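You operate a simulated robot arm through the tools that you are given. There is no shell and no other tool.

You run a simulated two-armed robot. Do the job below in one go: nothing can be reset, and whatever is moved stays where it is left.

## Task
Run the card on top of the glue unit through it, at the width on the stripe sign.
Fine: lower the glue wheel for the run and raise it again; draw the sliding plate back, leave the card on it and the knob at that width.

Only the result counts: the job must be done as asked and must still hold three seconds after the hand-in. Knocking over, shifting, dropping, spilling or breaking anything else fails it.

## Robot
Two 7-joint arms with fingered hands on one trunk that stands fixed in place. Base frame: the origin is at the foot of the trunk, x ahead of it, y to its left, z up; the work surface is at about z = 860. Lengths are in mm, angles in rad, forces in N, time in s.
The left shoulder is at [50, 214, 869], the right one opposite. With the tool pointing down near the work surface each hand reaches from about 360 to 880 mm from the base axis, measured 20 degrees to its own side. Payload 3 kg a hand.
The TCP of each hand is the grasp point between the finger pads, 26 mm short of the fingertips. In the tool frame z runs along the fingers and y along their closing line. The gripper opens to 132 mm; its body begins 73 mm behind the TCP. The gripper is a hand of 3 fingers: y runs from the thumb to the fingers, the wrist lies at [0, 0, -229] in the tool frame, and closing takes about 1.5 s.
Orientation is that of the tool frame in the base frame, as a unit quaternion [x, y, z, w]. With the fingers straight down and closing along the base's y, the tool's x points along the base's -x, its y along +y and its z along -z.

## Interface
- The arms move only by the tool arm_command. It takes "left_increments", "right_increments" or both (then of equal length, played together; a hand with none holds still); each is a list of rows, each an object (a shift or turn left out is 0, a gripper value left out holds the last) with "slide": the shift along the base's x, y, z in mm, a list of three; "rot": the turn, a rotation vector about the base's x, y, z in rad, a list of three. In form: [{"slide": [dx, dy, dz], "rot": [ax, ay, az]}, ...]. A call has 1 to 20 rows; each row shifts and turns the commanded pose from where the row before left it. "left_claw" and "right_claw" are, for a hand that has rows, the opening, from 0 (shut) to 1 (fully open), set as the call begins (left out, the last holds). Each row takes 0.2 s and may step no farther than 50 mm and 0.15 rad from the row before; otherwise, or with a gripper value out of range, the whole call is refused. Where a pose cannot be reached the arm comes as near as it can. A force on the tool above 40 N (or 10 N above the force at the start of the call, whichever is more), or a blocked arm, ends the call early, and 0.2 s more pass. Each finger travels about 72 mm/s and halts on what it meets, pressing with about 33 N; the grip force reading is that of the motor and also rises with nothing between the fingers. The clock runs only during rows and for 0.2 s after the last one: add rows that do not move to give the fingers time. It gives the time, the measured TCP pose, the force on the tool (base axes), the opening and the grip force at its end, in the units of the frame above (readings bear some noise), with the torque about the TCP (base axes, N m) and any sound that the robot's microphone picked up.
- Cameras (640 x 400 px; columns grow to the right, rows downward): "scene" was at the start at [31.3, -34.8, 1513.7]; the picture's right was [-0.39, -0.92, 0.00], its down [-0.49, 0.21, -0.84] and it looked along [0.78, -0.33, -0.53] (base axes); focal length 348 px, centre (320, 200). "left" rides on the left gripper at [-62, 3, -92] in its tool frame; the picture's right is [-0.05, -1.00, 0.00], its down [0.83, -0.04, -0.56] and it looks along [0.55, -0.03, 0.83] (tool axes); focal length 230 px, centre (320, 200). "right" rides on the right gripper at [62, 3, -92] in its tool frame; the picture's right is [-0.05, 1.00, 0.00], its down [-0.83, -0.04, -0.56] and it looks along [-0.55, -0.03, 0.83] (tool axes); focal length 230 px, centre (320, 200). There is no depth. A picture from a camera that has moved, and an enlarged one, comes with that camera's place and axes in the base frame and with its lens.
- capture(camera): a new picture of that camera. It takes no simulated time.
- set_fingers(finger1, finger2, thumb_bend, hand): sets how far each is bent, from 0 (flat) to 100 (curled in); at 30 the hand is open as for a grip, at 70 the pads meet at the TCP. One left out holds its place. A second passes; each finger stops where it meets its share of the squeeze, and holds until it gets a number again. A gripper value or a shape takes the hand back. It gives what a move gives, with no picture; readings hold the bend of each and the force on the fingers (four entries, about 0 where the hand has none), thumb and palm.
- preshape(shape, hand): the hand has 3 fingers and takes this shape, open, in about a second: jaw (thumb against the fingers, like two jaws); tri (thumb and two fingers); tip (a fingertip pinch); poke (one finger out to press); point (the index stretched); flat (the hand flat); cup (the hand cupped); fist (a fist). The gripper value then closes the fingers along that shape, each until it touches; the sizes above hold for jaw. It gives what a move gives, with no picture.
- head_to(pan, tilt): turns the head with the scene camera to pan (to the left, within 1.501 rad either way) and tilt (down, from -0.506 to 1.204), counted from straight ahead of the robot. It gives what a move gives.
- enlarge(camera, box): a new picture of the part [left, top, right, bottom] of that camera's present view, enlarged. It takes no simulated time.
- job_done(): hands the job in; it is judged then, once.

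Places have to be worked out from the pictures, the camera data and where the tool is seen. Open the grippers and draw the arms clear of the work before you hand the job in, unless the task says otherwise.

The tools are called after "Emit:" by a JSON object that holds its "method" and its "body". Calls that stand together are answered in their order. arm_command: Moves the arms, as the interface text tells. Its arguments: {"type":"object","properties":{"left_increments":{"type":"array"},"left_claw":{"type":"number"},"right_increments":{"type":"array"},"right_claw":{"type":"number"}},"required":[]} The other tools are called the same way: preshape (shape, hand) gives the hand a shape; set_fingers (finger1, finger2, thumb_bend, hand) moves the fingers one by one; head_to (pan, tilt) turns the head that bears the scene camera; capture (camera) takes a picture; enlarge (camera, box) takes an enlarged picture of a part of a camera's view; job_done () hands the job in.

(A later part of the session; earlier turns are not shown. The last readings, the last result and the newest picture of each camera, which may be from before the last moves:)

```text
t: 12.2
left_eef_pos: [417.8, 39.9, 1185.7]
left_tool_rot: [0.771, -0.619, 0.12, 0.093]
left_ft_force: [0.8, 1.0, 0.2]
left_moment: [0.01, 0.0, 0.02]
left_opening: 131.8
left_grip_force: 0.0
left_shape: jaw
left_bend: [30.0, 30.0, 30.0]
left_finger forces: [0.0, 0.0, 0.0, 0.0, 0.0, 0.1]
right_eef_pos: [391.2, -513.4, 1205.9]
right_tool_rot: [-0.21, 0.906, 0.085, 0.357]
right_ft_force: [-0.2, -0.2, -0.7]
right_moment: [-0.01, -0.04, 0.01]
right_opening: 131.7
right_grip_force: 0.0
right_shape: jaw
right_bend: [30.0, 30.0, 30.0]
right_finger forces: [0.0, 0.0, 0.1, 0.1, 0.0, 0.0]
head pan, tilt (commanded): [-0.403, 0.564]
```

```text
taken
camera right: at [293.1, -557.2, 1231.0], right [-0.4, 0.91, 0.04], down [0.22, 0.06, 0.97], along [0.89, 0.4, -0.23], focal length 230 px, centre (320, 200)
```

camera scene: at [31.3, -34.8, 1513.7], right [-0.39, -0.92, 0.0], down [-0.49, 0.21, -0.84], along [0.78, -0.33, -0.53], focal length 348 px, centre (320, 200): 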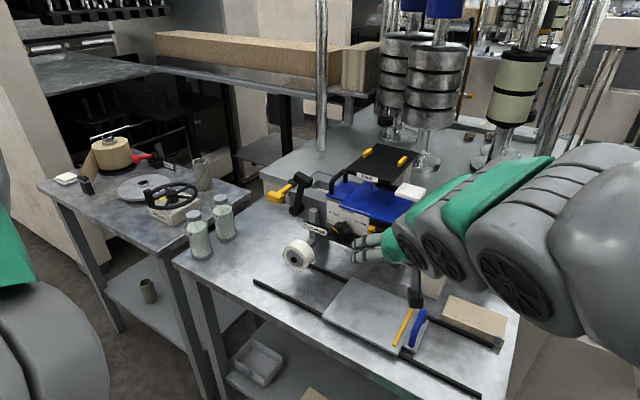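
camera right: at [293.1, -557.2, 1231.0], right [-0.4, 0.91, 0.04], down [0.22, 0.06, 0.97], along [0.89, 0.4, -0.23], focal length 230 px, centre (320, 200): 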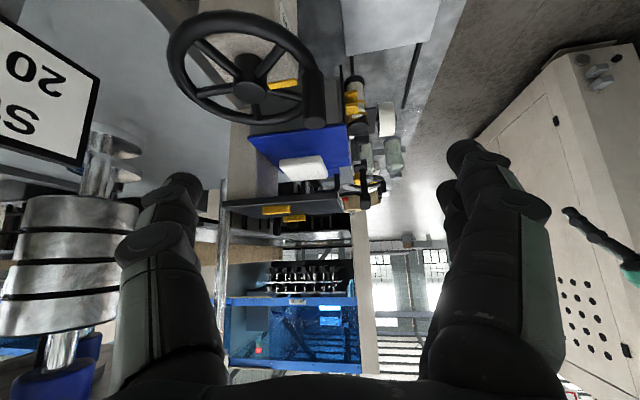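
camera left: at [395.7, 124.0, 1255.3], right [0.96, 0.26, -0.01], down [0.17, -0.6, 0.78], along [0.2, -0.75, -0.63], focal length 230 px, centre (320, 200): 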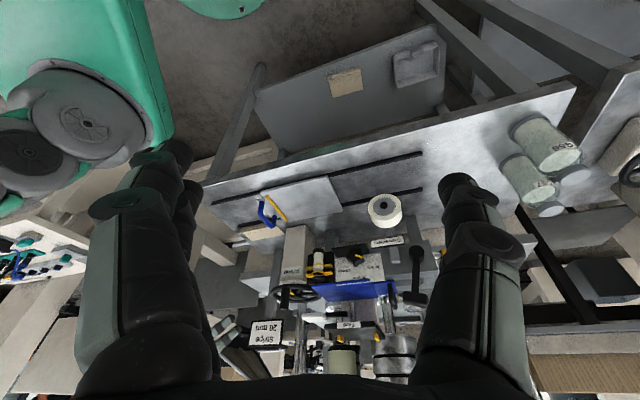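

Emit:
{"method": "enlarge", "body": {"camera": "right", "box": [220, 110, 400, 222]}}

Emit:
{"method": "enlarge", "body": {"camera": "right", "box": [260, 140, 350, 196]}}

Emit:
{"method": "enlarge", "body": {"camera": "right", "box": [230, 60, 400, 166]}}

```text
3.56 times, centred on (310, 166) of right
camera zoom: at [293.1, -557.2, 1231.0], right [-0.4, 0.91, 0.04], down [0.22, 0.06, 0.97], along [0.89, 0.4, -0.23], focal length 818 px, centre (356, 321)
```

zoom: 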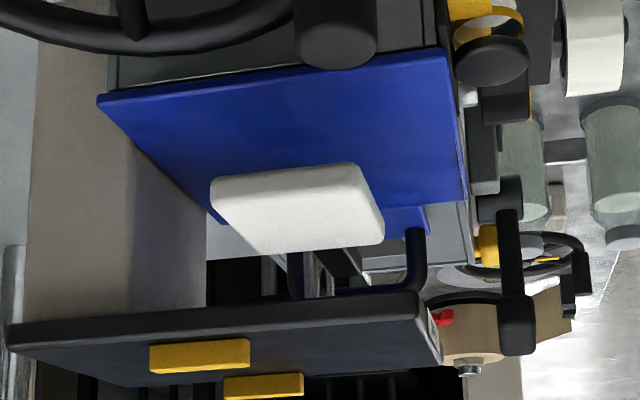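

```text
7.11 times, centred on (305, 168) of right
camera zoom: at [293.1, -557.2, 1231.0], right [-0.4, 0.91, 0.04], down [0.22, 0.06, 0.97], along [0.89, 0.4, -0.23], focal length 1636 px, centre (427, 428)
```

zoom: 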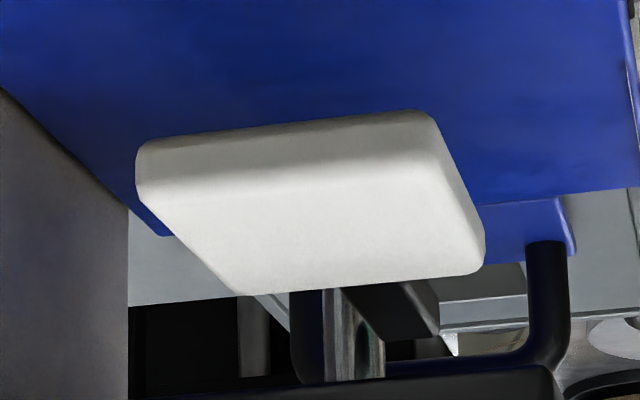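

```text
3.76 times, centred on (315, 113) of right
camera zoom: at [293.1, -557.2, 1231.0], right [-0.4, 0.91, 0.04], down [0.22, 0.06, 0.97], along [0.89, 0.4, -0.23], focal length 866 px, centre (339, 528)
```

zoom: 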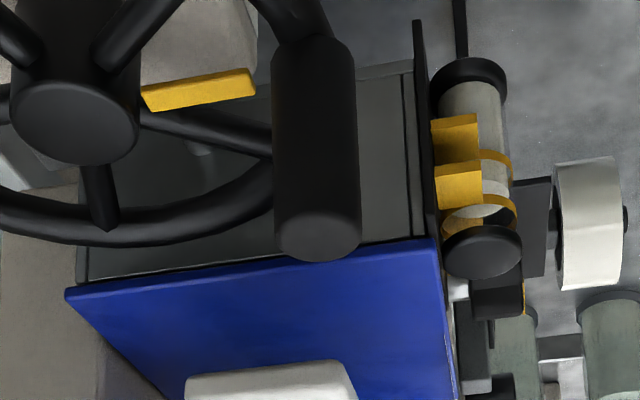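

The paddle and bar clearly belong to the Feed stand. To decide whether the sheet is loose, I check whether it sits slightly askew to the unit body, using tight zooms along its edges.

Emit:
{"method": "enlarge", "body": {"camera": "right", "box": [240, 112, 350, 180]}}

Emit:
{"method": "enlarge", "body": {"camera": "scene", "box": [325, 165, 425, 227]}}

Emit:
{"method": "enlarge", "body": {"camera": "left", "box": [305, 270, 405, 332]}}

Emit:
{"method": "enlarge", "body": {"camera": "right", "box": [320, 110, 390, 153]}}

```text
5.82 times, centred on (295, 146) of right
camera zoom: at [293.1, -557.2, 1231.0], right [-0.4, 0.91, 0.04], down [0.22, 0.06, 0.97], along [0.89, 0.4, -0.23], focal length 1339 px, centre (466, 514)
```

zoom: 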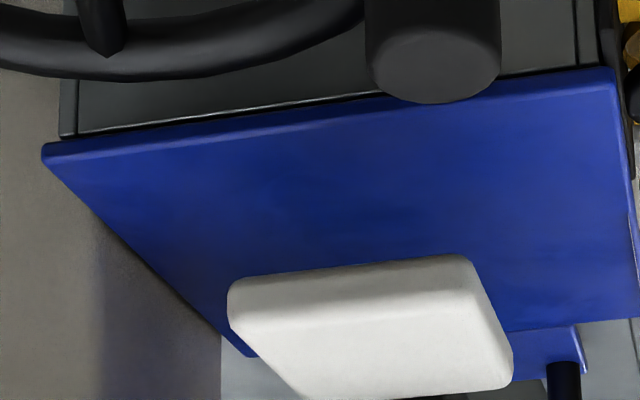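

```text
6.40 times, centred on (375, 196) of scene
camera zoom: at [31.3, -34.8, 1513.7], right [-0.39, -0.92, 0.0], down [-0.49, 0.21, -0.84], along [0.78, -0.33, -0.53], focal length 2229 px, centre (-32, 226)
```

zoom: 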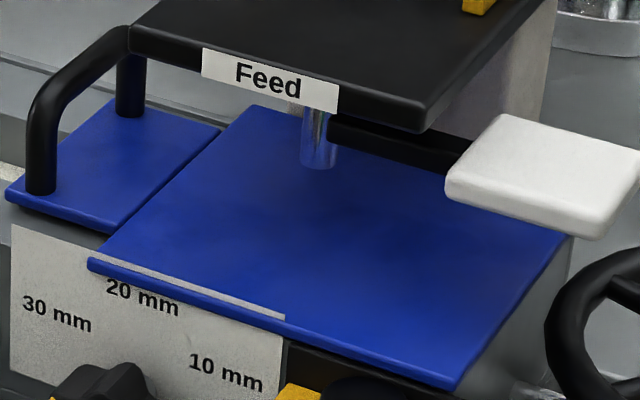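

```text
6.40 times, centred on (355, 301) of left
camera zoom: at [395.7, 124.3, 1255.4], right [0.96, 0.26, -0.01], down [0.17, -0.6, 0.78], along [0.2, -0.75, -0.63], focal length 1472 px, centre (96, -446)
```

zoom: 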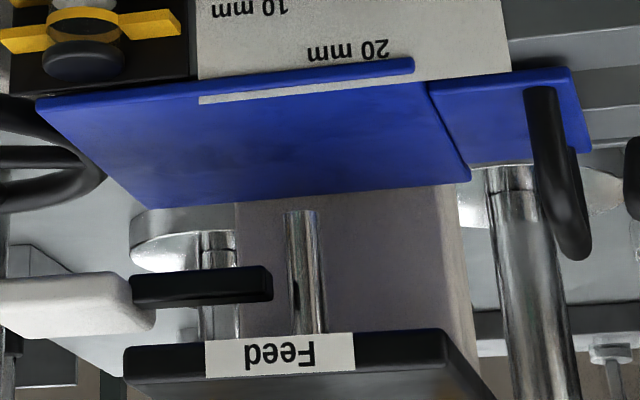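

```text
9.14 times, centred on (355, 132) of right
camera zoom: at [293.1, -557.2, 1231.0], right [-0.4, 0.91, 0.04], down [0.22, 0.06, 0.97], along [0.89, 0.4, -0.23], focal length 2104 px, centre (0, 826)
```

zoom: 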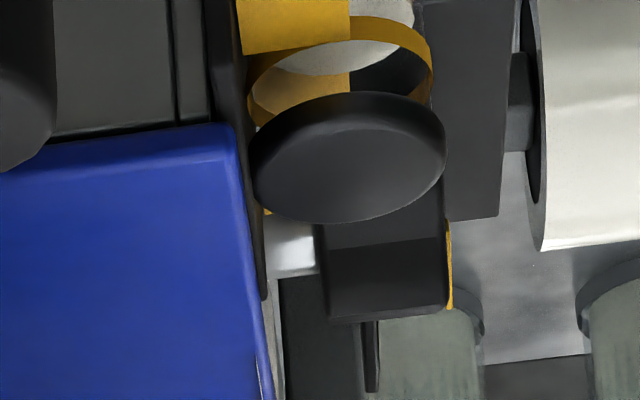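

Comparing edges, the sheet's back right corner is inset from the body while its front corner is not, so it lies askew. That makes it a loose board, about 138 x 130 mm, and therefore the card. Next I zoom in on the lever area and the yellow handle.

Emit:
{"method": "enlarge", "body": {"camera": "scene", "box": [260, 165, 340, 215]}}

Emit:
{"method": "enlarge", "body": {"camera": "scene", "box": [270, 200, 360, 280]}}

Emit:
{"method": "enlarge", "body": {"camera": "right", "box": [330, 90, 410, 220]}}

```text
8.00 times, centred on (300, 190) of scene
camera zoom: at [31.3, -34.8, 1513.7], right [-0.39, -0.92, 0.0], down [-0.49, 0.21, -0.84], along [0.78, -0.33, -0.53], focal length 2786 px, centre (480, 280)
```

zoom: 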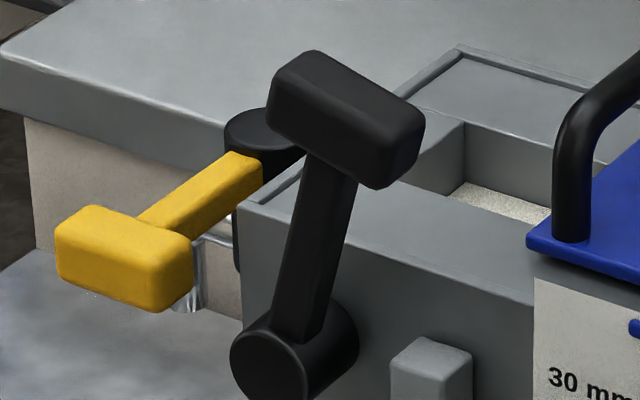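

```text
5.00 times, centred on (315, 240) of scene
camera zoom: at [31.3, -34.8, 1513.7], right [-0.39, -0.92, 0.0], down [-0.49, 0.21, -0.84], along [0.78, -0.33, -0.53], focal length 1741 px, centre (345, 0)
```

zoom: 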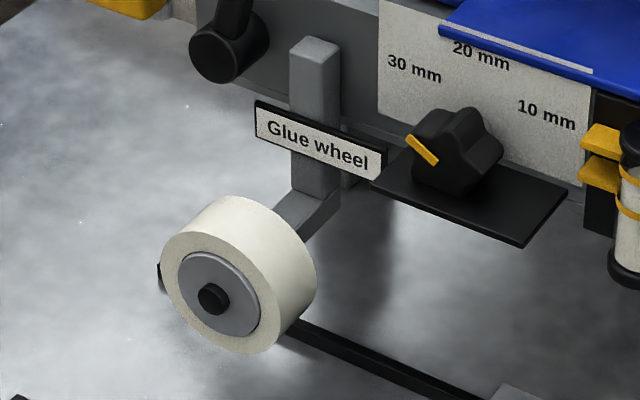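

```text
3.08 times, centred on (370, 155) of right
camera zoom: at [293.1, -557.2, 1231.0], right [-0.4, 0.91, 0.04], down [0.22, 0.06, 0.97], along [0.89, 0.4, -0.23], focal length 708 px, centre (166, 338)
```

zoom: 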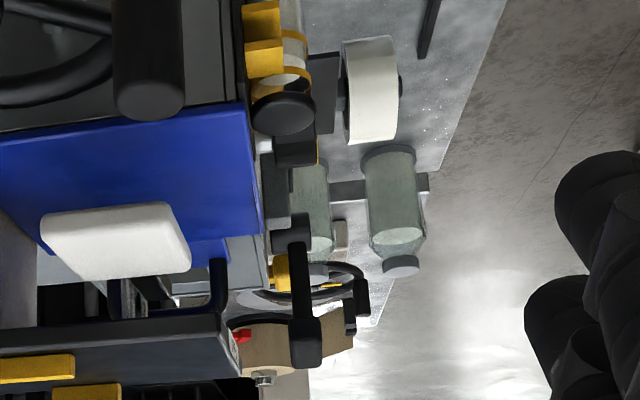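

The lever on the front, by the "Glue wheel" label, has a black T-handle, with its pivot at about (710, -256, 1034). Before touching anything I zoom in further on the card's right and front edges to measure its overhang and thickness.

Emit:
{"method": "enlarge", "body": {"camera": "right", "box": [244, 122, 284, 147]}}

Emit:
{"method": "enlarge", "body": {"camera": "right", "box": [284, 117, 324, 142]}}

Emit:
{"method": "enlarge", "body": {"camera": "right", "box": [325, 115, 365, 140]}}

Emit:
{"method": "enlarge", "body": {"camera": "left", "box": [305, 270, 345, 295]}}

Emit:
{"method": "enlarge", "body": {"camera": "left", "box": [355, 272, 395, 297]}}

```text
16.00 times, centred on (264, 134) of right
camera zoom: at [293.1, -557.2, 1231.0], right [-0.4, 0.91, 0.04], down [0.22, 0.06, 0.97], along [0.89, 0.4, -0.23], focal length 3681 px, centre (1216, 1248)
```

zoom: 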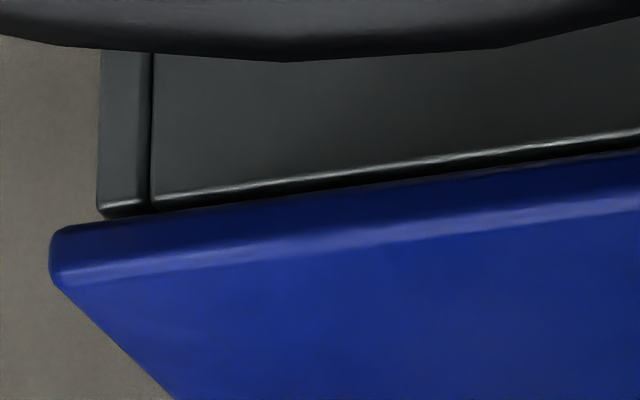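

```text
16.00 times, centred on (304, 130) of right
camera zoom: at [293.1, -557.2, 1231.0], right [-0.4, 0.91, 0.04], down [0.22, 0.06, 0.97], along [0.89, 0.4, -0.23], focal length 3681 px, centre (576, 1328)
```

zoom: 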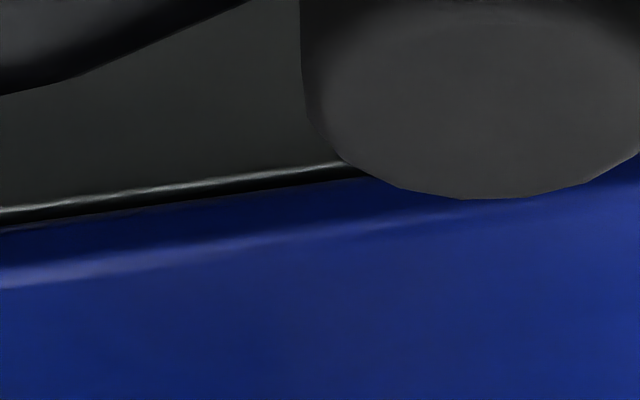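

```text
16.00 times, centred on (345, 128) of right
camera zoom: at [293.1, -557.2, 1231.0], right [-0.4, 0.91, 0.04], down [0.22, 0.06, 0.97], along [0.89, 0.4, -0.23], focal length 3681 px, centre (-80, 1360)
```

zoom: 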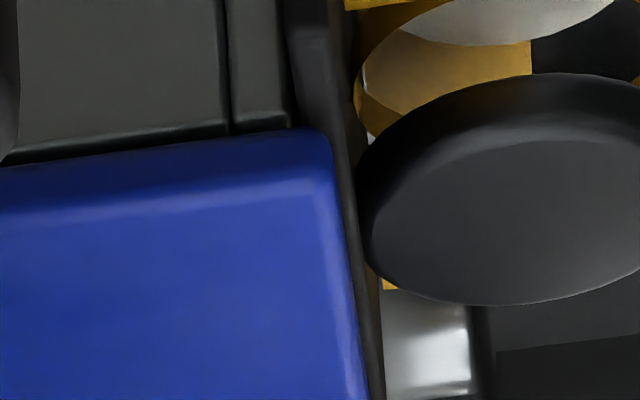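

```text
16.00 times, centred on (325, 282) of left
camera zoom: at [395.7, 124.3, 1255.4], right [0.96, 0.26, -0.01], down [0.17, -0.6, 0.78], along [0.2, -0.75, -0.63], focal length 3681 px, centre (240, -1120)
```

zoom: 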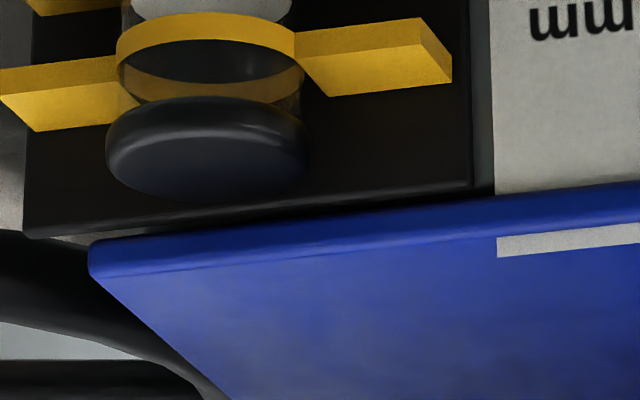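

```text
16.00 times, centred on (375, 284) of left
camera zoom: at [395.7, 124.3, 1255.4], right [0.96, 0.26, -0.01], down [0.17, -0.6, 0.78], along [0.2, -0.75, -0.63], focal length 3681 px, centre (-560, -1152)
```

zoom: 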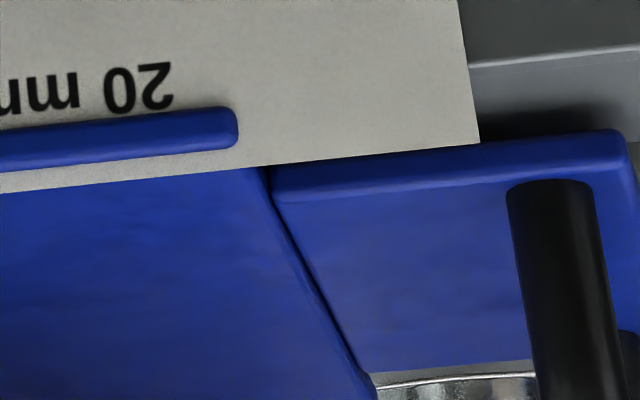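

The blue sheet now looks more like a close-fitting hood with a lip of about 3 mm, which makes me doubt it again. I check the brown slab by the rail, the lower shelf and the other table for anything card-like.

Emit:
{"method": "enlarge", "body": {"camera": "scene", "box": [430, 285, 520, 355]}}

Emit:
{"method": "enlarge", "body": {"camera": "left", "box": [220, 170, 320, 250]}}

Emit:
{"method": "enlarge", "body": {"camera": "left", "box": [300, 40, 460, 140]}}

Emit:
{"method": "enlarge", "body": {"camera": "scene", "box": [330, 60, 580, 200]}}

Emit:
{"method": "enlarge", "body": {"camera": "scene", "box": [260, 100, 420, 200]}}

```text
5.71 times, centred on (475, 320) of scene
camera zoom: at [31.3, -34.8, 1513.7], right [-0.39, -0.92, 0.0], down [-0.49, 0.21, -0.84], along [0.78, -0.33, -0.53], focal length 1990 px, centre (-566, -486)
```

zoom: 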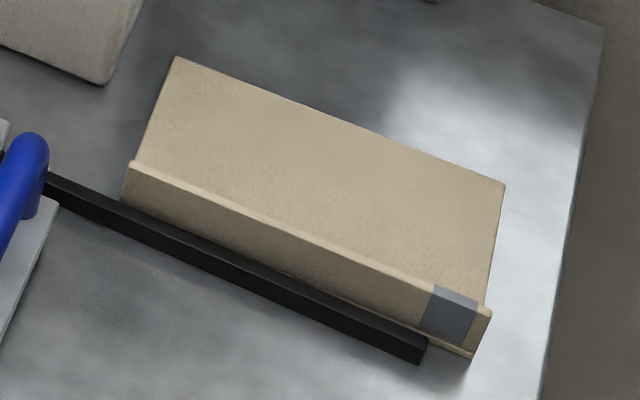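

```text
5.00 times, centred on (270, 210) of left
camera zoom: at [395.7, 124.3, 1255.4], right [0.96, 0.26, -0.01], down [0.17, -0.6, 0.78], along [0.2, -0.75, -0.63], focal length 1150 px, centre (570, 150)
```

zoom: 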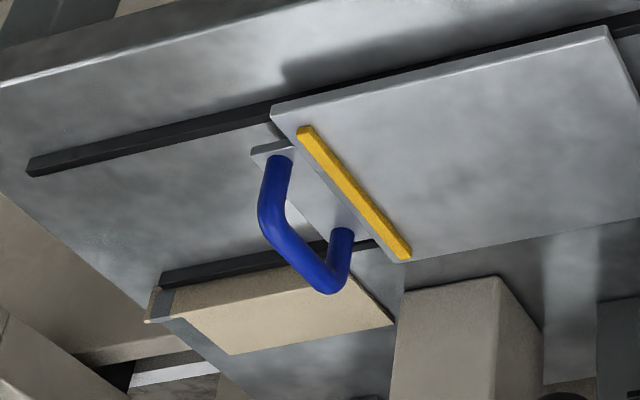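

```text
4.00 times, centred on (380, 90) of left
camera zoom: at [395.7, 124.3, 1255.4], right [0.96, 0.26, -0.01], down [0.17, -0.6, 0.78], along [0.2, -0.75, -0.63], focal length 920 px, centre (80, 640)
```

zoom: 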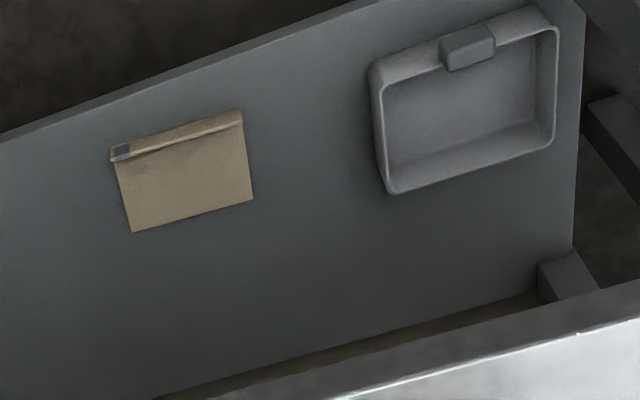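

```text
2.56 times, centred on (455, 130) of scene
camera zoom: at [31.3, -34.8, 1513.7], right [-0.39, -0.92, 0.0], down [-0.49, 0.21, -0.84], along [0.78, -0.33, -0.53], focal length 892 px, centre (-26, 379)
```

zoom: 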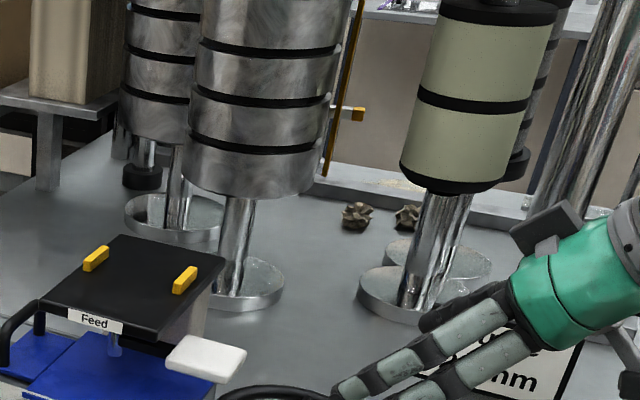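

```text
4.00 times, centred on (340, 150) of scene
camera zoom: at [31.3, -34.8, 1513.7], right [-0.39, -0.92, 0.0], down [-0.49, 0.21, -0.84], along [0.78, -0.33, -0.53], focal length 1393 px, centre (240, 400)
```

zoom: 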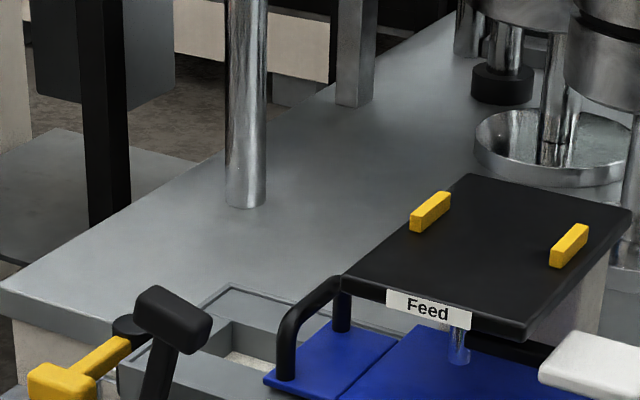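

The lower shelf shows a brown card with an upright lip and a grey patch. The brown piece on the bench top by the far rail is the same kind of thing, lying flat at about z = 860 with its lip along the rail side. So "the card on top" is the brown one on the bench, as against the one on the shelf below, and the blue parts are covers. I untilt the right hand and bring it above that card for a close look.

Emit:
{"method": "arm_command", "body": {"right_increments": [{"slide": [-6, -2, -5], "rot": [-0.0615, 0.1365, 0]}, {"slide": [-6, -4, -5], "rot": [-0.0615, 0.1365, 0]}, {"slide": [-6, -4, -10], "rot": [-0.0615, 0.1365, 0]}, {"slide": [-6, -4, -15], "rot": [-0.0615, 0.1365, 0]}, {"slide": [-6, -4, -15], "rot": [-0.0615, 0.1365, 0]}, {"slide": [-6, -4, -15], "rot": [0, 0, 0.1]}, {"slide": [0, 0, 0], "rot": [0, 0, 0.06]}, {"slide": [0, 0, 0]}]}}

Emit:
{"method": "capture", "body": {"camera": "right"}}

Emit:
{"method": "capture", "body": {"camera": "scene"}}

```text
t: 14.0
left_eef_pos: [418.5, 38.9, 1186.2]
left_tool_rot: [0.77, -0.62, 0.12, 0.094]
left_ft_force: [-0.4, 1.0, 0.4]
left_moment: [0.0, 0.05, -0.01]
left_opening: 132.0
left_grip_force: 0.2
left_shape: jaw
left_bend: [30.0, 30.0, 30.0]
left_finger forces: [0.0, 0.1, 0.1, 0.1, 0.1, 0.0]
right_eef_pos: [355.9, -534.8, 1140.6]
right_tool_rot: [-0.298, 0.955, 0.011, -0.001]
right_ft_force: [0.1, -0.2, -0.1]
right_moment: [0.04, -0.01, 0.01]
right_opening: 132.2
right_grip_force: 0.1
right_shape: jaw
right_bend: [30.0, 30.0, 30.0]
right_finger forces: [0.1, 0.0, 0.0, 0.0, 0.1, 0.0]
head pan, tilt (commanded): [-0.403, 0.564]
```

```text
taken
camera right: at [304.8, -568.6, 1232.3], right [-0.52, 0.85, 0.02], down [0.71, 0.43, 0.56], along [0.46, 0.31, -0.83], focal length 230 px, centre (320, 200)
```

right: 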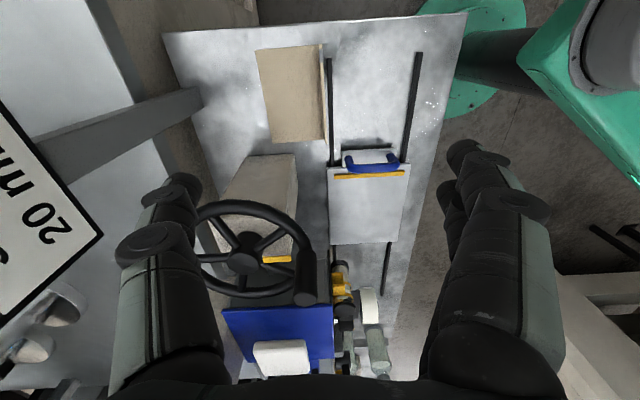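

```text
taken
camera scene: at [31.3, -34.8, 1513.7], right [-0.39, -0.92, 0.0], down [-0.49, 0.21, -0.84], along [0.78, -0.33, -0.53], focal length 348 px, centre (320, 200)
```

scene: 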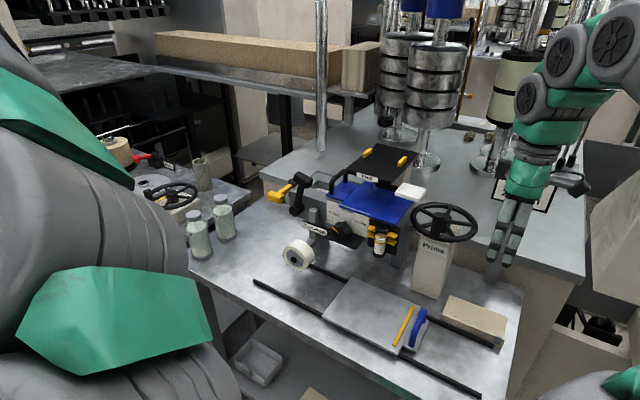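

I now have a good downward view aligned with the machine. I zoom in on the card, the plate and its handle.

Emit:
{"method": "enlarge", "body": {"camera": "right", "box": [240, 35, 350, 155]}}

Emit:
{"method": "enlarge", "body": {"camera": "right", "box": [310, 120, 430, 260]}}

Emit:
{"method": "enlarge", "body": {"camera": "right", "box": [310, 230, 420, 380]}}

```text
3.33 times, centred on (295, 95) of right
camera zoom: at [304.8, -568.6, 1232.3], right [-0.52, 0.85, 0.02], down [0.71, 0.43, 0.56], along [0.46, 0.31, -0.83], focal length 767 px, centre (403, 550)
```

zoom: 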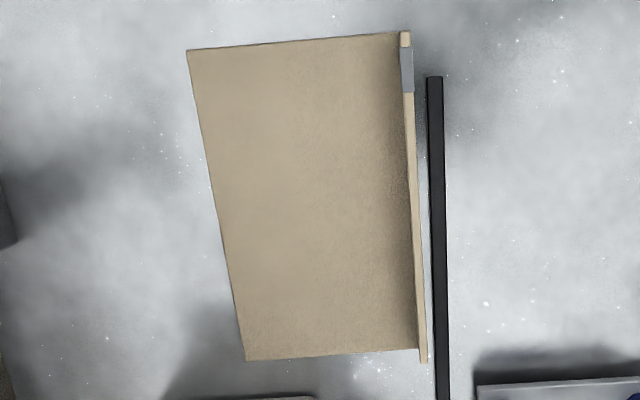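

```text
2.86 times, centred on (370, 190) of right
camera zoom: at [304.8, -568.6, 1232.3], right [-0.52, 0.85, 0.02], down [0.71, 0.43, 0.56], along [0.46, 0.31, -0.83], focal length 657 px, centre (177, 229)
```

zoom: 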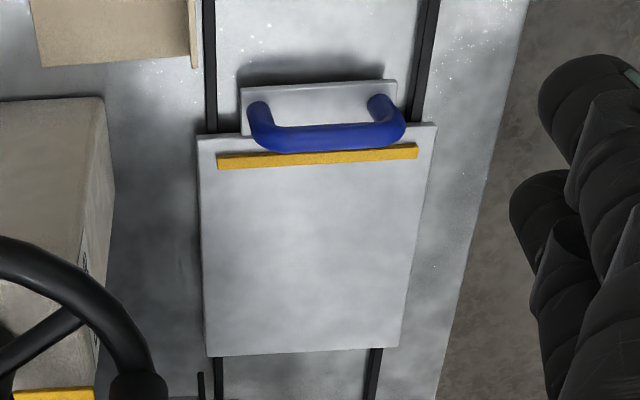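

```text
2.67 times, centred on (365, 305) of right
camera zoom: at [304.8, -568.6, 1232.3], right [-0.52, 0.85, 0.02], down [0.71, 0.43, 0.56], along [0.46, 0.31, -0.83], focal length 614 px, centre (200, -80)
```

zoom: 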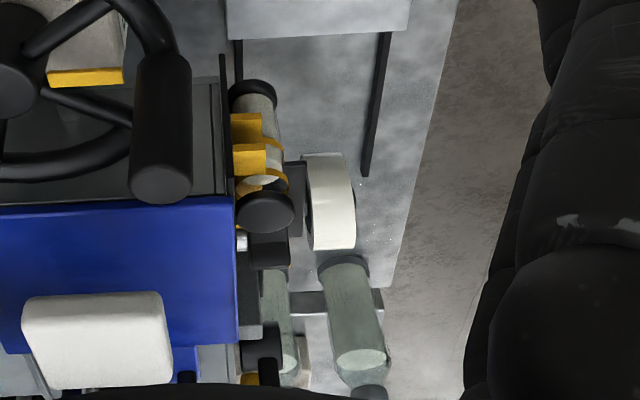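

The card is flat, about 128 x 85 mm, at U −16..112 and V 139..224 in the machine frame (u = (0.814, 0.581), origin (234, −442)). It carries a lip about 25 mm high along the rail side, its top at z ≈ 886, which makes a natural grip. I close the right hand here in the air to see how the fingertips meet.

Emit:
{"method": "arm_command", "body": {"right_increments": [{}, {}, {}, {}, {}, {}, {}, {}], "right_claw": 0}}

Emit:
{"method": "capture", "body": {"camera": "right"}}

Emit:
{"method": "enlarge", "body": {"camera": "scene", "box": [460, 170, 600, 290]}}

```text
t: 15.8
left_eef_pos: [417.4, 39.1, 1184.9]
left_tool_rot: [0.771, -0.619, 0.119, 0.094]
left_ft_force: [-0.5, 0.6, 0.8]
left_moment: [-0.02, -0.03, 0.03]
left_opening: 131.8
left_grip_force: 0.0
left_shape: jaw
left_bend: [30.0, 30.0, 30.0]
left_finger forces: [0.1, 0.1, 0.1, 0.1, 0.0, 0.0]
right_eef_pos: [356.7, -536.4, 1141.0]
right_tool_rot: [-0.298, 0.955, 0.011, -0.002]
right_ft_force: [0.0, -0.3, 0.1]
right_moment: [-0.01, 0.0, 0.01]
right_opening: 0.0
right_grip_force: 33.3
right_shape: jaw
right_bend: [68.0, 68.0, 74.0]
right_finger forces: [0.0, 0.0, 0.0, 0.0, 0.1, 0.1]
head pan, tilt (commanded): [-0.403, 0.564]
```

```text
taken
camera right: at [304.8, -568.5, 1232.2], right [-0.52, 0.85, 0.02], down [0.71, 0.42, 0.56], along [0.46, 0.31, -0.83], focal length 230 px, centre (320, 200)
```

right: 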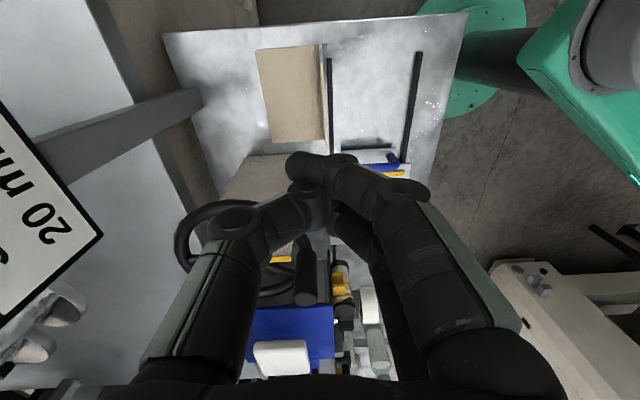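

```text
3.33 times, centred on (530, 230) of scene
camera zoom: at [31.3, -34.8, 1513.7], right [-0.39, -0.92, 0.0], down [-0.49, 0.21, -0.84], along [0.78, -0.33, -0.53], focal length 1161 px, centre (-380, 100)
```

zoom: 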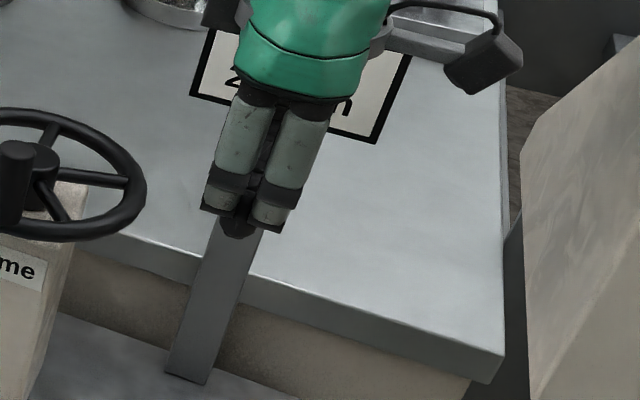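

Emit:
{"method": "enlarge", "body": {"camera": "right", "box": [240, 130, 420, 250]}}

Emit:
{"method": "enlarge", "body": {"camera": "left", "box": [180, 200, 330, 330]}}

```text
3.33 times, centred on (330, 190) of right
camera zoom: at [304.8, -568.5, 1232.2], right [-0.52, 0.85, 0.02], down [0.71, 0.42, 0.56], along [0.46, 0.31, -0.83], focal length 767 px, centre (287, 233)
```

zoom: 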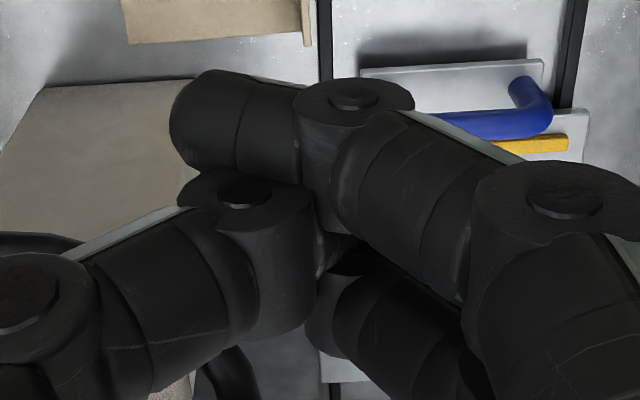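

```text
3.08 times, centred on (255, 265) of left
camera zoom: at [395.7, 124.2, 1255.4], right [0.96, 0.26, -0.01], down [0.17, -0.6, 0.78], along [0.2, -0.75, -0.63], focal length 708 px, centre (520, 0)
```

zoom: 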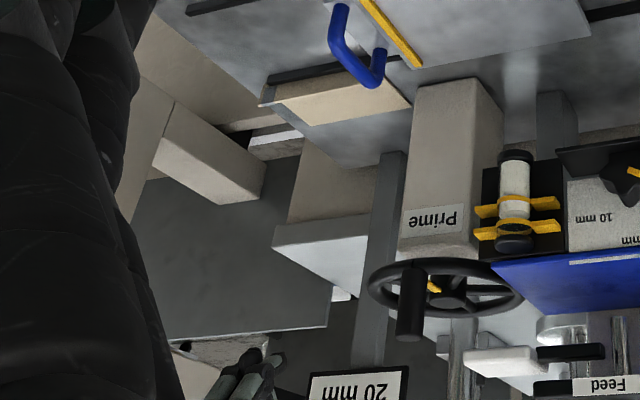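

In jaw shape, closed on nothing, the fingers and thumb interleave with the tips bent inward. I try the "tip" pinch shape in the air to see whether it suits the thin lip better.

Emit:
{"method": "preshape", "body": {"hand": "right", "shape": "tip"}}

Emit:
{"method": "capture", "body": {"camera": "right"}}

Emit:
{"method": "enlarge", "body": {"camera": "scene", "box": [480, 180, 560, 260]}}

```text
t: 16.7
left_eef_pos: [418.4, 39.3, 1185.2]
left_tool_rot: [0.771, -0.619, 0.119, 0.093]
left_ft_force: [0.2, -0.1, -0.2]
left_moment: [0.01, -0.02, 0.0]
left_opening: 131.7
left_grip_force: 0.1
left_shape: jaw
left_bend: [30.0, 30.0, 30.0]
left_finger forces: [0.0, 0.0, 0.1, 0.1, 0.0, 0.0]
right_eef_pos: [355.7, -534.4, 1140.7]
right_tool_rot: [-0.298, 0.954, 0.012, -0.002]
right_ft_force: [-0.2, -0.1, -0.3]
right_moment: [0.01, 0.04, -0.02]
right_opening: 131.7
right_grip_force: 0.0
right_shape: tip
right_bend: [30.0, 30.0, 30.0]
right_finger forces: [0.0, 0.0, 0.1, 0.0, 0.1, 0.0]
head pan, tilt (commanded): [-0.403, 0.564]
```

```text
taken
camera right: at [304.8, -568.5, 1232.3], right [-0.52, 0.85, 0.02], down [0.71, 0.42, 0.56], along [0.46, 0.31, -0.83], focal length 230 px, centre (320, 200)
```

right: 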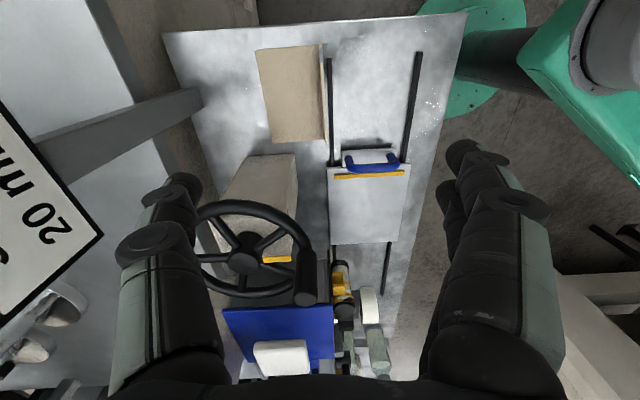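

```text
5.00 times, centred on (520, 220) of scene
camera zoom: at [31.3, -34.8, 1513.7], right [-0.39, -0.92, 0.0], down [-0.49, 0.21, -0.84], along [0.78, -0.33, -0.53], focal length 1741 px, centre (-680, 100)
```

zoom: 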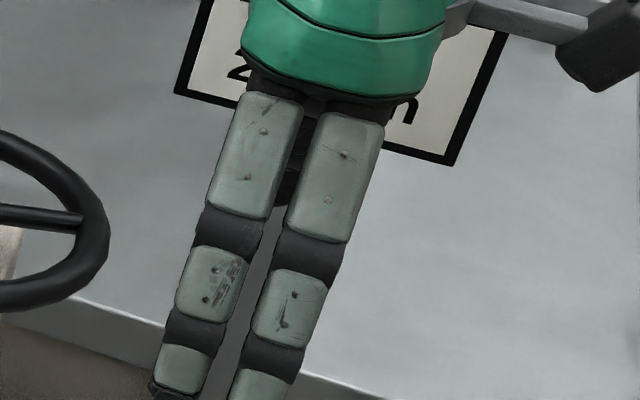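

Emit:
{"method": "arm_command", "body": {"right_increments": [{}, {}, {}, {}, {}, {}, {}, {}], "right_claw": 0}}

Emit:
{"method": "enlarge", "body": {"camera": "right", "box": [240, 130, 420, 250]}}

Emit:
{"method": "enlarge", "body": {"camera": "scene", "box": [470, 180, 560, 260]}}

```text
t: 18.5
left_eef_pos: [419.3, 40.0, 1184.8]
left_tool_rot: [0.771, -0.619, 0.119, 0.093]
left_ft_force: [-0.1, -0.8, -0.2]
left_moment: [0.0, 0.02, -0.02]
left_opening: 131.8
left_grip_force: 0.0
left_shape: jaw
left_bend: [30.0, 30.0, 30.0]
left_finger forces: [0.0, 0.0, 0.1, 0.0, 0.0, 0.0]
right_eef_pos: [354.8, -534.5, 1140.6]
right_tool_rot: [-0.298, 0.954, 0.011, -0.002]
right_ft_force: [-0.7, -0.2, -0.4]
right_moment: [0.01, 0.01, -0.01]
right_opening: 0.2
right_grip_force: 33.2
right_shape: tip
right_bend: [68.0, 68.0, 74.0]
right_finger forces: [0.0, 0.0, 0.0, 0.1, 0.1, 0.0]
head pan, tilt (commanded): [-0.403, 0.564]
```

```text
3.33 times, centred on (330, 190) of right
camera zoom: at [304.8, -568.5, 1232.2], right [-0.52, 0.85, 0.02], down [0.71, 0.42, 0.56], along [0.46, 0.31, -0.83], focal length 767 px, centre (287, 233)
```

zoom: 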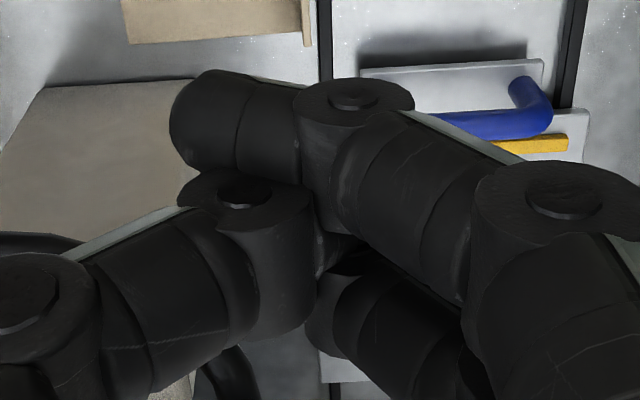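

```text
5.00 times, centred on (515, 220) of scene
camera zoom: at [31.3, -34.8, 1513.7], right [-0.39, -0.92, 0.0], down [-0.49, 0.21, -0.84], along [0.78, -0.33, -0.53], focal length 1741 px, centre (-655, 100)
```

zoom: 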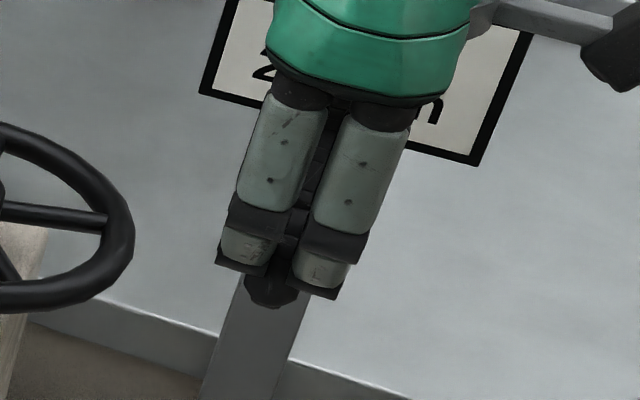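

Both shapes close the same way, with the thumb passing between the two fingers, so the lip will be held at three points. I half-open the hand, centre it over the lip (target about (352, −525)) and come down to z ≈ 970 to check the alignment.

Emit:
{"method": "preshape", "body": {"hand": "right", "shape": "jaw"}}

Emit:
{"method": "arm_command", "body": {"right_increments": [{"slide": [-1, 3, -30], "rot": [0, 0, 0.02]}, {"slide": [-1, 3, -35]}, {"slide": [0, 2, -35]}, {"slide": [0, 1, -35]}, {"slide": [0, 0, -35]}, {}, {}], "right_claw": 0.5}}

Emit:
{"method": "capture", "body": {"camera": "right"}}

Emit:
{"method": "enlarge", "body": {"camera": "scene", "box": [420, 220, 540, 370]}}

```text
t: 19.4
left_eef_pos: [418.0, 39.4, 1185.5]
left_tool_rot: [0.77, -0.62, 0.119, 0.094]
left_ft_force: [0.4, -0.1, -0.5]
left_moment: [-0.02, 0.0, 0.0]
left_opening: 132.0
left_grip_force: 0.1
left_shape: jaw
left_bend: [30.0, 30.0, 30.0]
left_finger forces: [0.1, 0.2, 0.0, 0.0, 0.0, 0.1]
right_eef_pos: [354.9, -535.1, 1139.5]
right_tool_rot: [-0.298, 0.955, 0.01, -0.002]
right_ft_force: [0.4, -0.7, 0.6]
right_moment: [-0.01, -0.05, 0.03]
right_opening: 131.6
right_grip_force: 0.2
right_shape: jaw
right_bend: [30.0, 30.0, 30.0]
right_finger forces: [0.0, 0.1, 0.0, 0.0, 0.1, 0.0]
head pan, tilt (commanded): [-0.403, 0.564]
```

```text
t: 21.0
left_eef_pos: [417.9, 38.4, 1185.5]
left_tool_rot: [0.77, -0.619, 0.119, 0.093]
left_ft_force: [-0.3, -0.6, -0.4]
left_moment: [-0.02, 0.01, -0.02]
left_opening: 131.8
left_grip_force: 0.0
left_shape: jaw
left_bend: [30.0, 30.0, 30.0]
left_finger forces: [0.1, 0.1, 0.0, 0.0, 0.1, 0.0]
right_eef_pos: [352.8, -525.7, 970.3]
right_tool_rot: [-0.307, 0.952, 0.01, -0.003]
right_ft_force: [0.2, -0.2, 0.1]
right_moment: [0.04, 0.0, 0.01]
right_opening: 66.4
right_grip_force: 0.0
right_shape: jaw
right_bend: [73.0, 73.0, 70.0]
right_finger forces: [0.0, 0.0, 0.1, 0.1, 0.0, 0.0]
head pan, tilt (commanded): [-0.403, 0.564]
```

```text
taken
camera right: at [302.5, -560.7, 1062.6], right [-0.54, 0.84, 0.02], down [0.71, 0.44, 0.56], along [0.46, 0.32, -0.83], focal length 230 px, centre (320, 200)
```

right: 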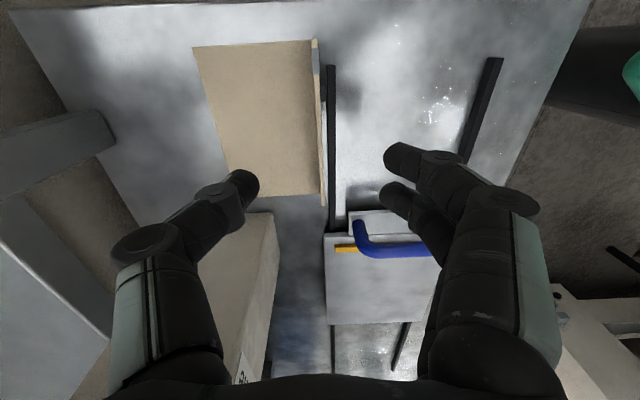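

```text
2.67 times, centred on (480, 295) of scene
camera zoom: at [31.3, -34.8, 1513.7], right [-0.39, -0.92, 0.0], down [-0.49, 0.21, -0.84], along [0.78, -0.33, -0.53], focal length 929 px, centre (-107, -53)
```

zoom: 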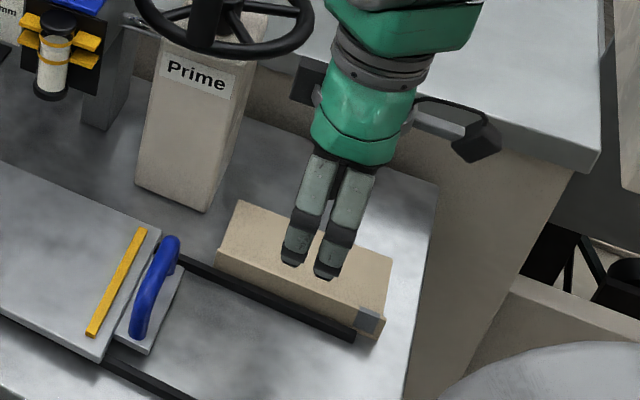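

At 66 mm opening the fingertips point at each other about 17 mm beyond the TCP. I zoom in on the lip and the rail end to pin down their heights.

Emit:
{"method": "enlarge", "body": {"camera": "right", "box": [290, 30, 350, 70]}}

Emit:
{"method": "enlarge", "body": {"camera": "right", "box": [290, 170, 350, 210]}}

Emit:
{"method": "enlarge", "body": {"camera": "scene", "box": [475, 325, 525, 356]}}

Emit:
{"method": "enlarge", "body": {"camera": "scene", "box": [430, 295, 480, 326]}}

```text
10.00 times, centred on (320, 50) of right
camera zoom: at [302.5, -560.7, 1062.6], right [-0.54, 0.84, 0.02], down [0.71, 0.44, 0.56], along [0.46, 0.32, -0.83], focal length 2301 px, centre (320, 1700)
```

zoom: 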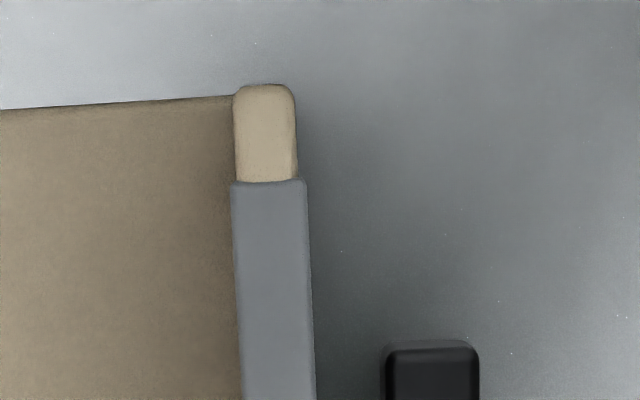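

```text
10.00 times, centred on (320, 190) of right
camera zoom: at [302.5, -560.7, 1062.6], right [-0.54, 0.84, 0.02], down [0.71, 0.44, 0.56], along [0.46, 0.32, -0.83], focal length 2301 px, centre (320, 300)
```

zoom: 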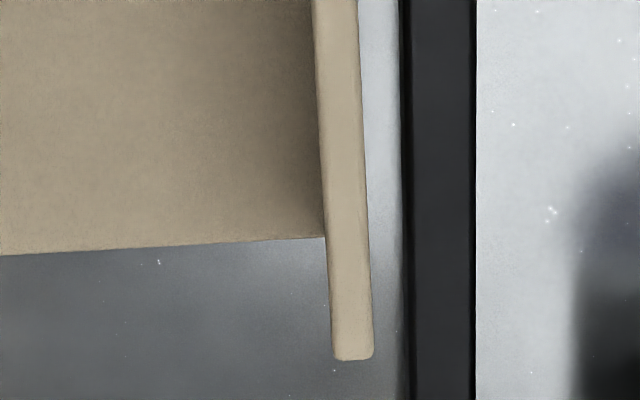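

```text
12.80 times, centred on (500, 340) of scene
camera zoom: at [31.3, -34.8, 1513.7], right [-0.39, -0.92, 0.0], down [-0.49, 0.21, -0.84], along [0.78, -0.33, -0.53], focal length 4458 px, centre (-1984, -1598)
```

zoom: 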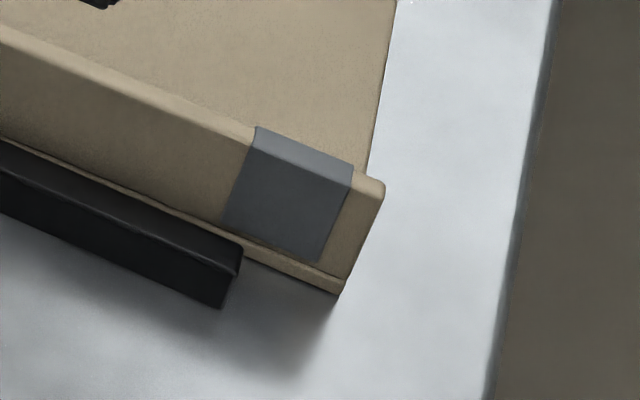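

```text
12.80 times, centred on (455, 310) of scene
camera zoom: at [31.3, -34.8, 1513.7], right [-0.39, -0.92, 0.0], down [-0.49, 0.21, -0.84], along [0.78, -0.33, -0.53], focal length 4458 px, centre (-1408, -1214)
```

zoom: 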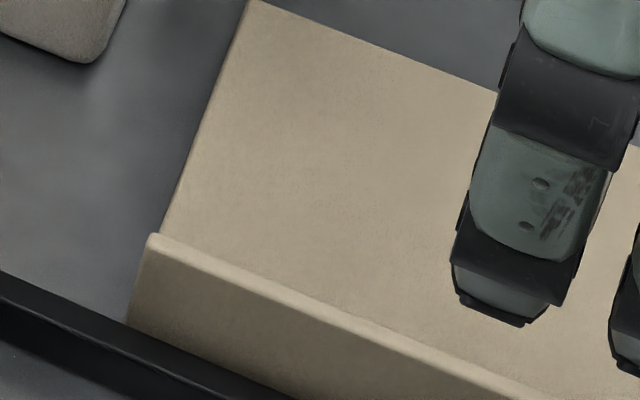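

The card is an L with a lip about 4 mm thick (top z ≈ 886.5), and the rail beside it is about 10 mm high. I lower the right hand to z ≈ 897, so the tips stay above the rail, and check before closing.

Emit:
{"method": "arm_command", "body": {"right_increments": [{"slide": [0, 0, -20]}, {"slide": [0, 0, -20]}, {"slide": [0, 0, -18]}, {"slide": [0, 0, -15]}, {}], "right_claw": 0.4}}

Emit:
{"method": "capture", "body": {"camera": "right"}}

Emit:
{"method": "enlarge", "body": {"camera": "scene", "box": [425, 270, 525, 360]}}

```text
t: 22.2
left_eef_pos: [417.8, 39.0, 1186.0]
left_tool_rot: [0.77, -0.62, 0.119, 0.093]
left_ft_force: [-0.7, 0.4, 0.4]
left_moment: [-0.02, 0.02, 0.0]
left_opening: 131.9
left_grip_force: 0.1
left_shape: jaw
left_bend: [30.0, 30.0, 30.0]
left_finger forces: [0.1, 0.1, 0.0, 0.1, 0.0, 0.0]
right_eef_pos: [354.6, -525.6, 897.6]
right_tool_rot: [-0.307, 0.952, 0.011, -0.001]
right_ft_force: [-0.1, 0.7, 1.1]
right_moment: [-0.01, -0.04, 0.0]
right_opening: 53.4
right_grip_force: 0.1
right_shape: jaw
right_bend: [73.0, 73.0, 70.0]
right_finger forces: [0.0, 0.0, 0.1, 0.0, 0.0, 0.0]
head pan, tilt (commanded): [-0.403, 0.564]
```

```text
taken
camera right: at [304.1, -561.5, 989.1], right [-0.54, 0.84, 0.02], down [0.71, 0.44, 0.56], along [0.46, 0.32, -0.83], focal length 230 px, centre (320, 200)
```

right: 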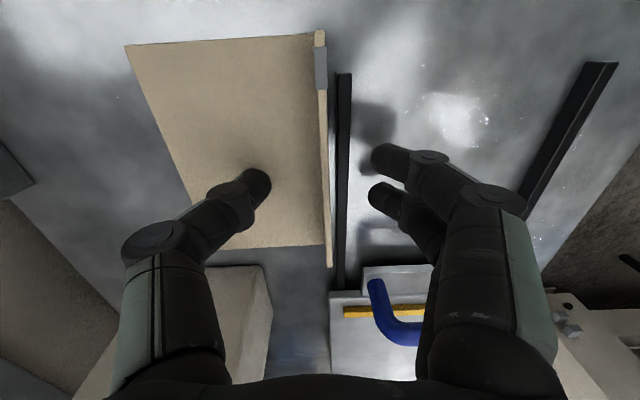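

```text
4.44 times, centred on (475, 315) of scene
camera zoom: at [31.3, -34.8, 1513.7], right [-0.39, -0.92, 0.0], down [-0.49, 0.21, -0.84], along [0.78, -0.33, -0.53], focal length 1548 px, centre (-369, -311)
```

zoom: 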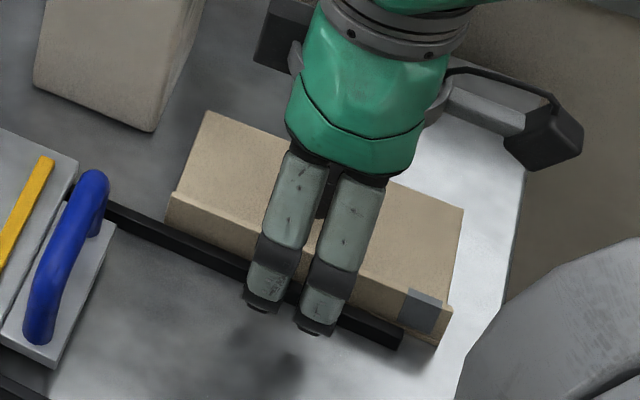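

The tips straddle the lip evenly (tips at px 270 and 371, lip at about 324). I close the hand on the lip.

Emit:
{"method": "arm_command", "body": {"right_increments": [{}, {}, {}, {}, {}, {}, {}], "right_claw": 0}}

Emit:
{"method": "capture", "body": {"camera": "right"}}

Emit:
{"method": "enlarge", "body": {"camera": "scene", "box": [425, 270, 525, 360]}}

```text
t: 23.8
left_eef_pos: [417.6, 38.4, 1186.5]
left_tool_rot: [0.771, -0.619, 0.119, 0.093]
left_ft_force: [-0.2, 0.3, -0.5]
left_moment: [-0.02, 0.01, -0.05]
left_opening: 131.9
left_grip_force: 0.0
left_shape: jaw
left_bend: [30.0, 30.0, 30.0]
left_finger forces: [0.1, 0.1, 0.1, 0.0, 0.0, 0.0]
right_eef_pos: [354.7, -527.5, 897.9]
right_tool_rot: [-0.307, 0.952, 0.011, -0.002]
right_ft_force: [0.6, -0.2, 0.1]
right_moment: [0.01, -0.03, -0.01]
right_opening: 0.0
right_grip_force: 33.2
right_shape: jaw
right_bend: [70.0, 70.0, 70.0]
right_finger forces: [14.6, 14.6, 0.1, 0.1, 29.3, 0.1]
head pan, tilt (commanded): [-0.403, 0.564]
```

```text
taken
camera right: at [304.1, -561.4, 989.1], right [-0.54, 0.84, 0.02], down [0.71, 0.44, 0.56], along [0.46, 0.32, -0.83], focal length 230 px, centre (320, 200)
```

right: 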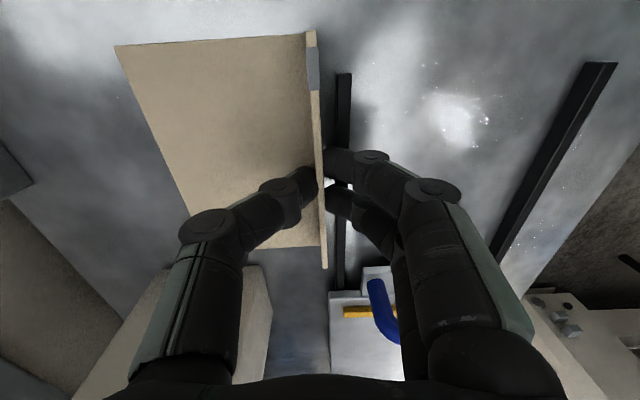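

```text
4.44 times, centred on (475, 315) of scene
camera zoom: at [31.3, -34.8, 1513.7], right [-0.39, -0.92, 0.0], down [-0.49, 0.21, -0.84], along [0.78, -0.33, -0.53], focal length 1548 px, centre (-369, -311)
```

zoom: 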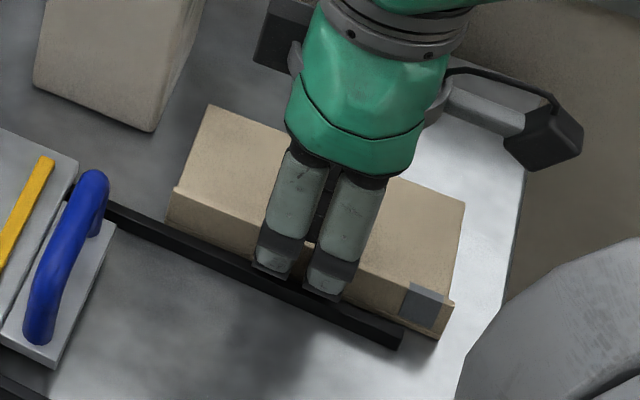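

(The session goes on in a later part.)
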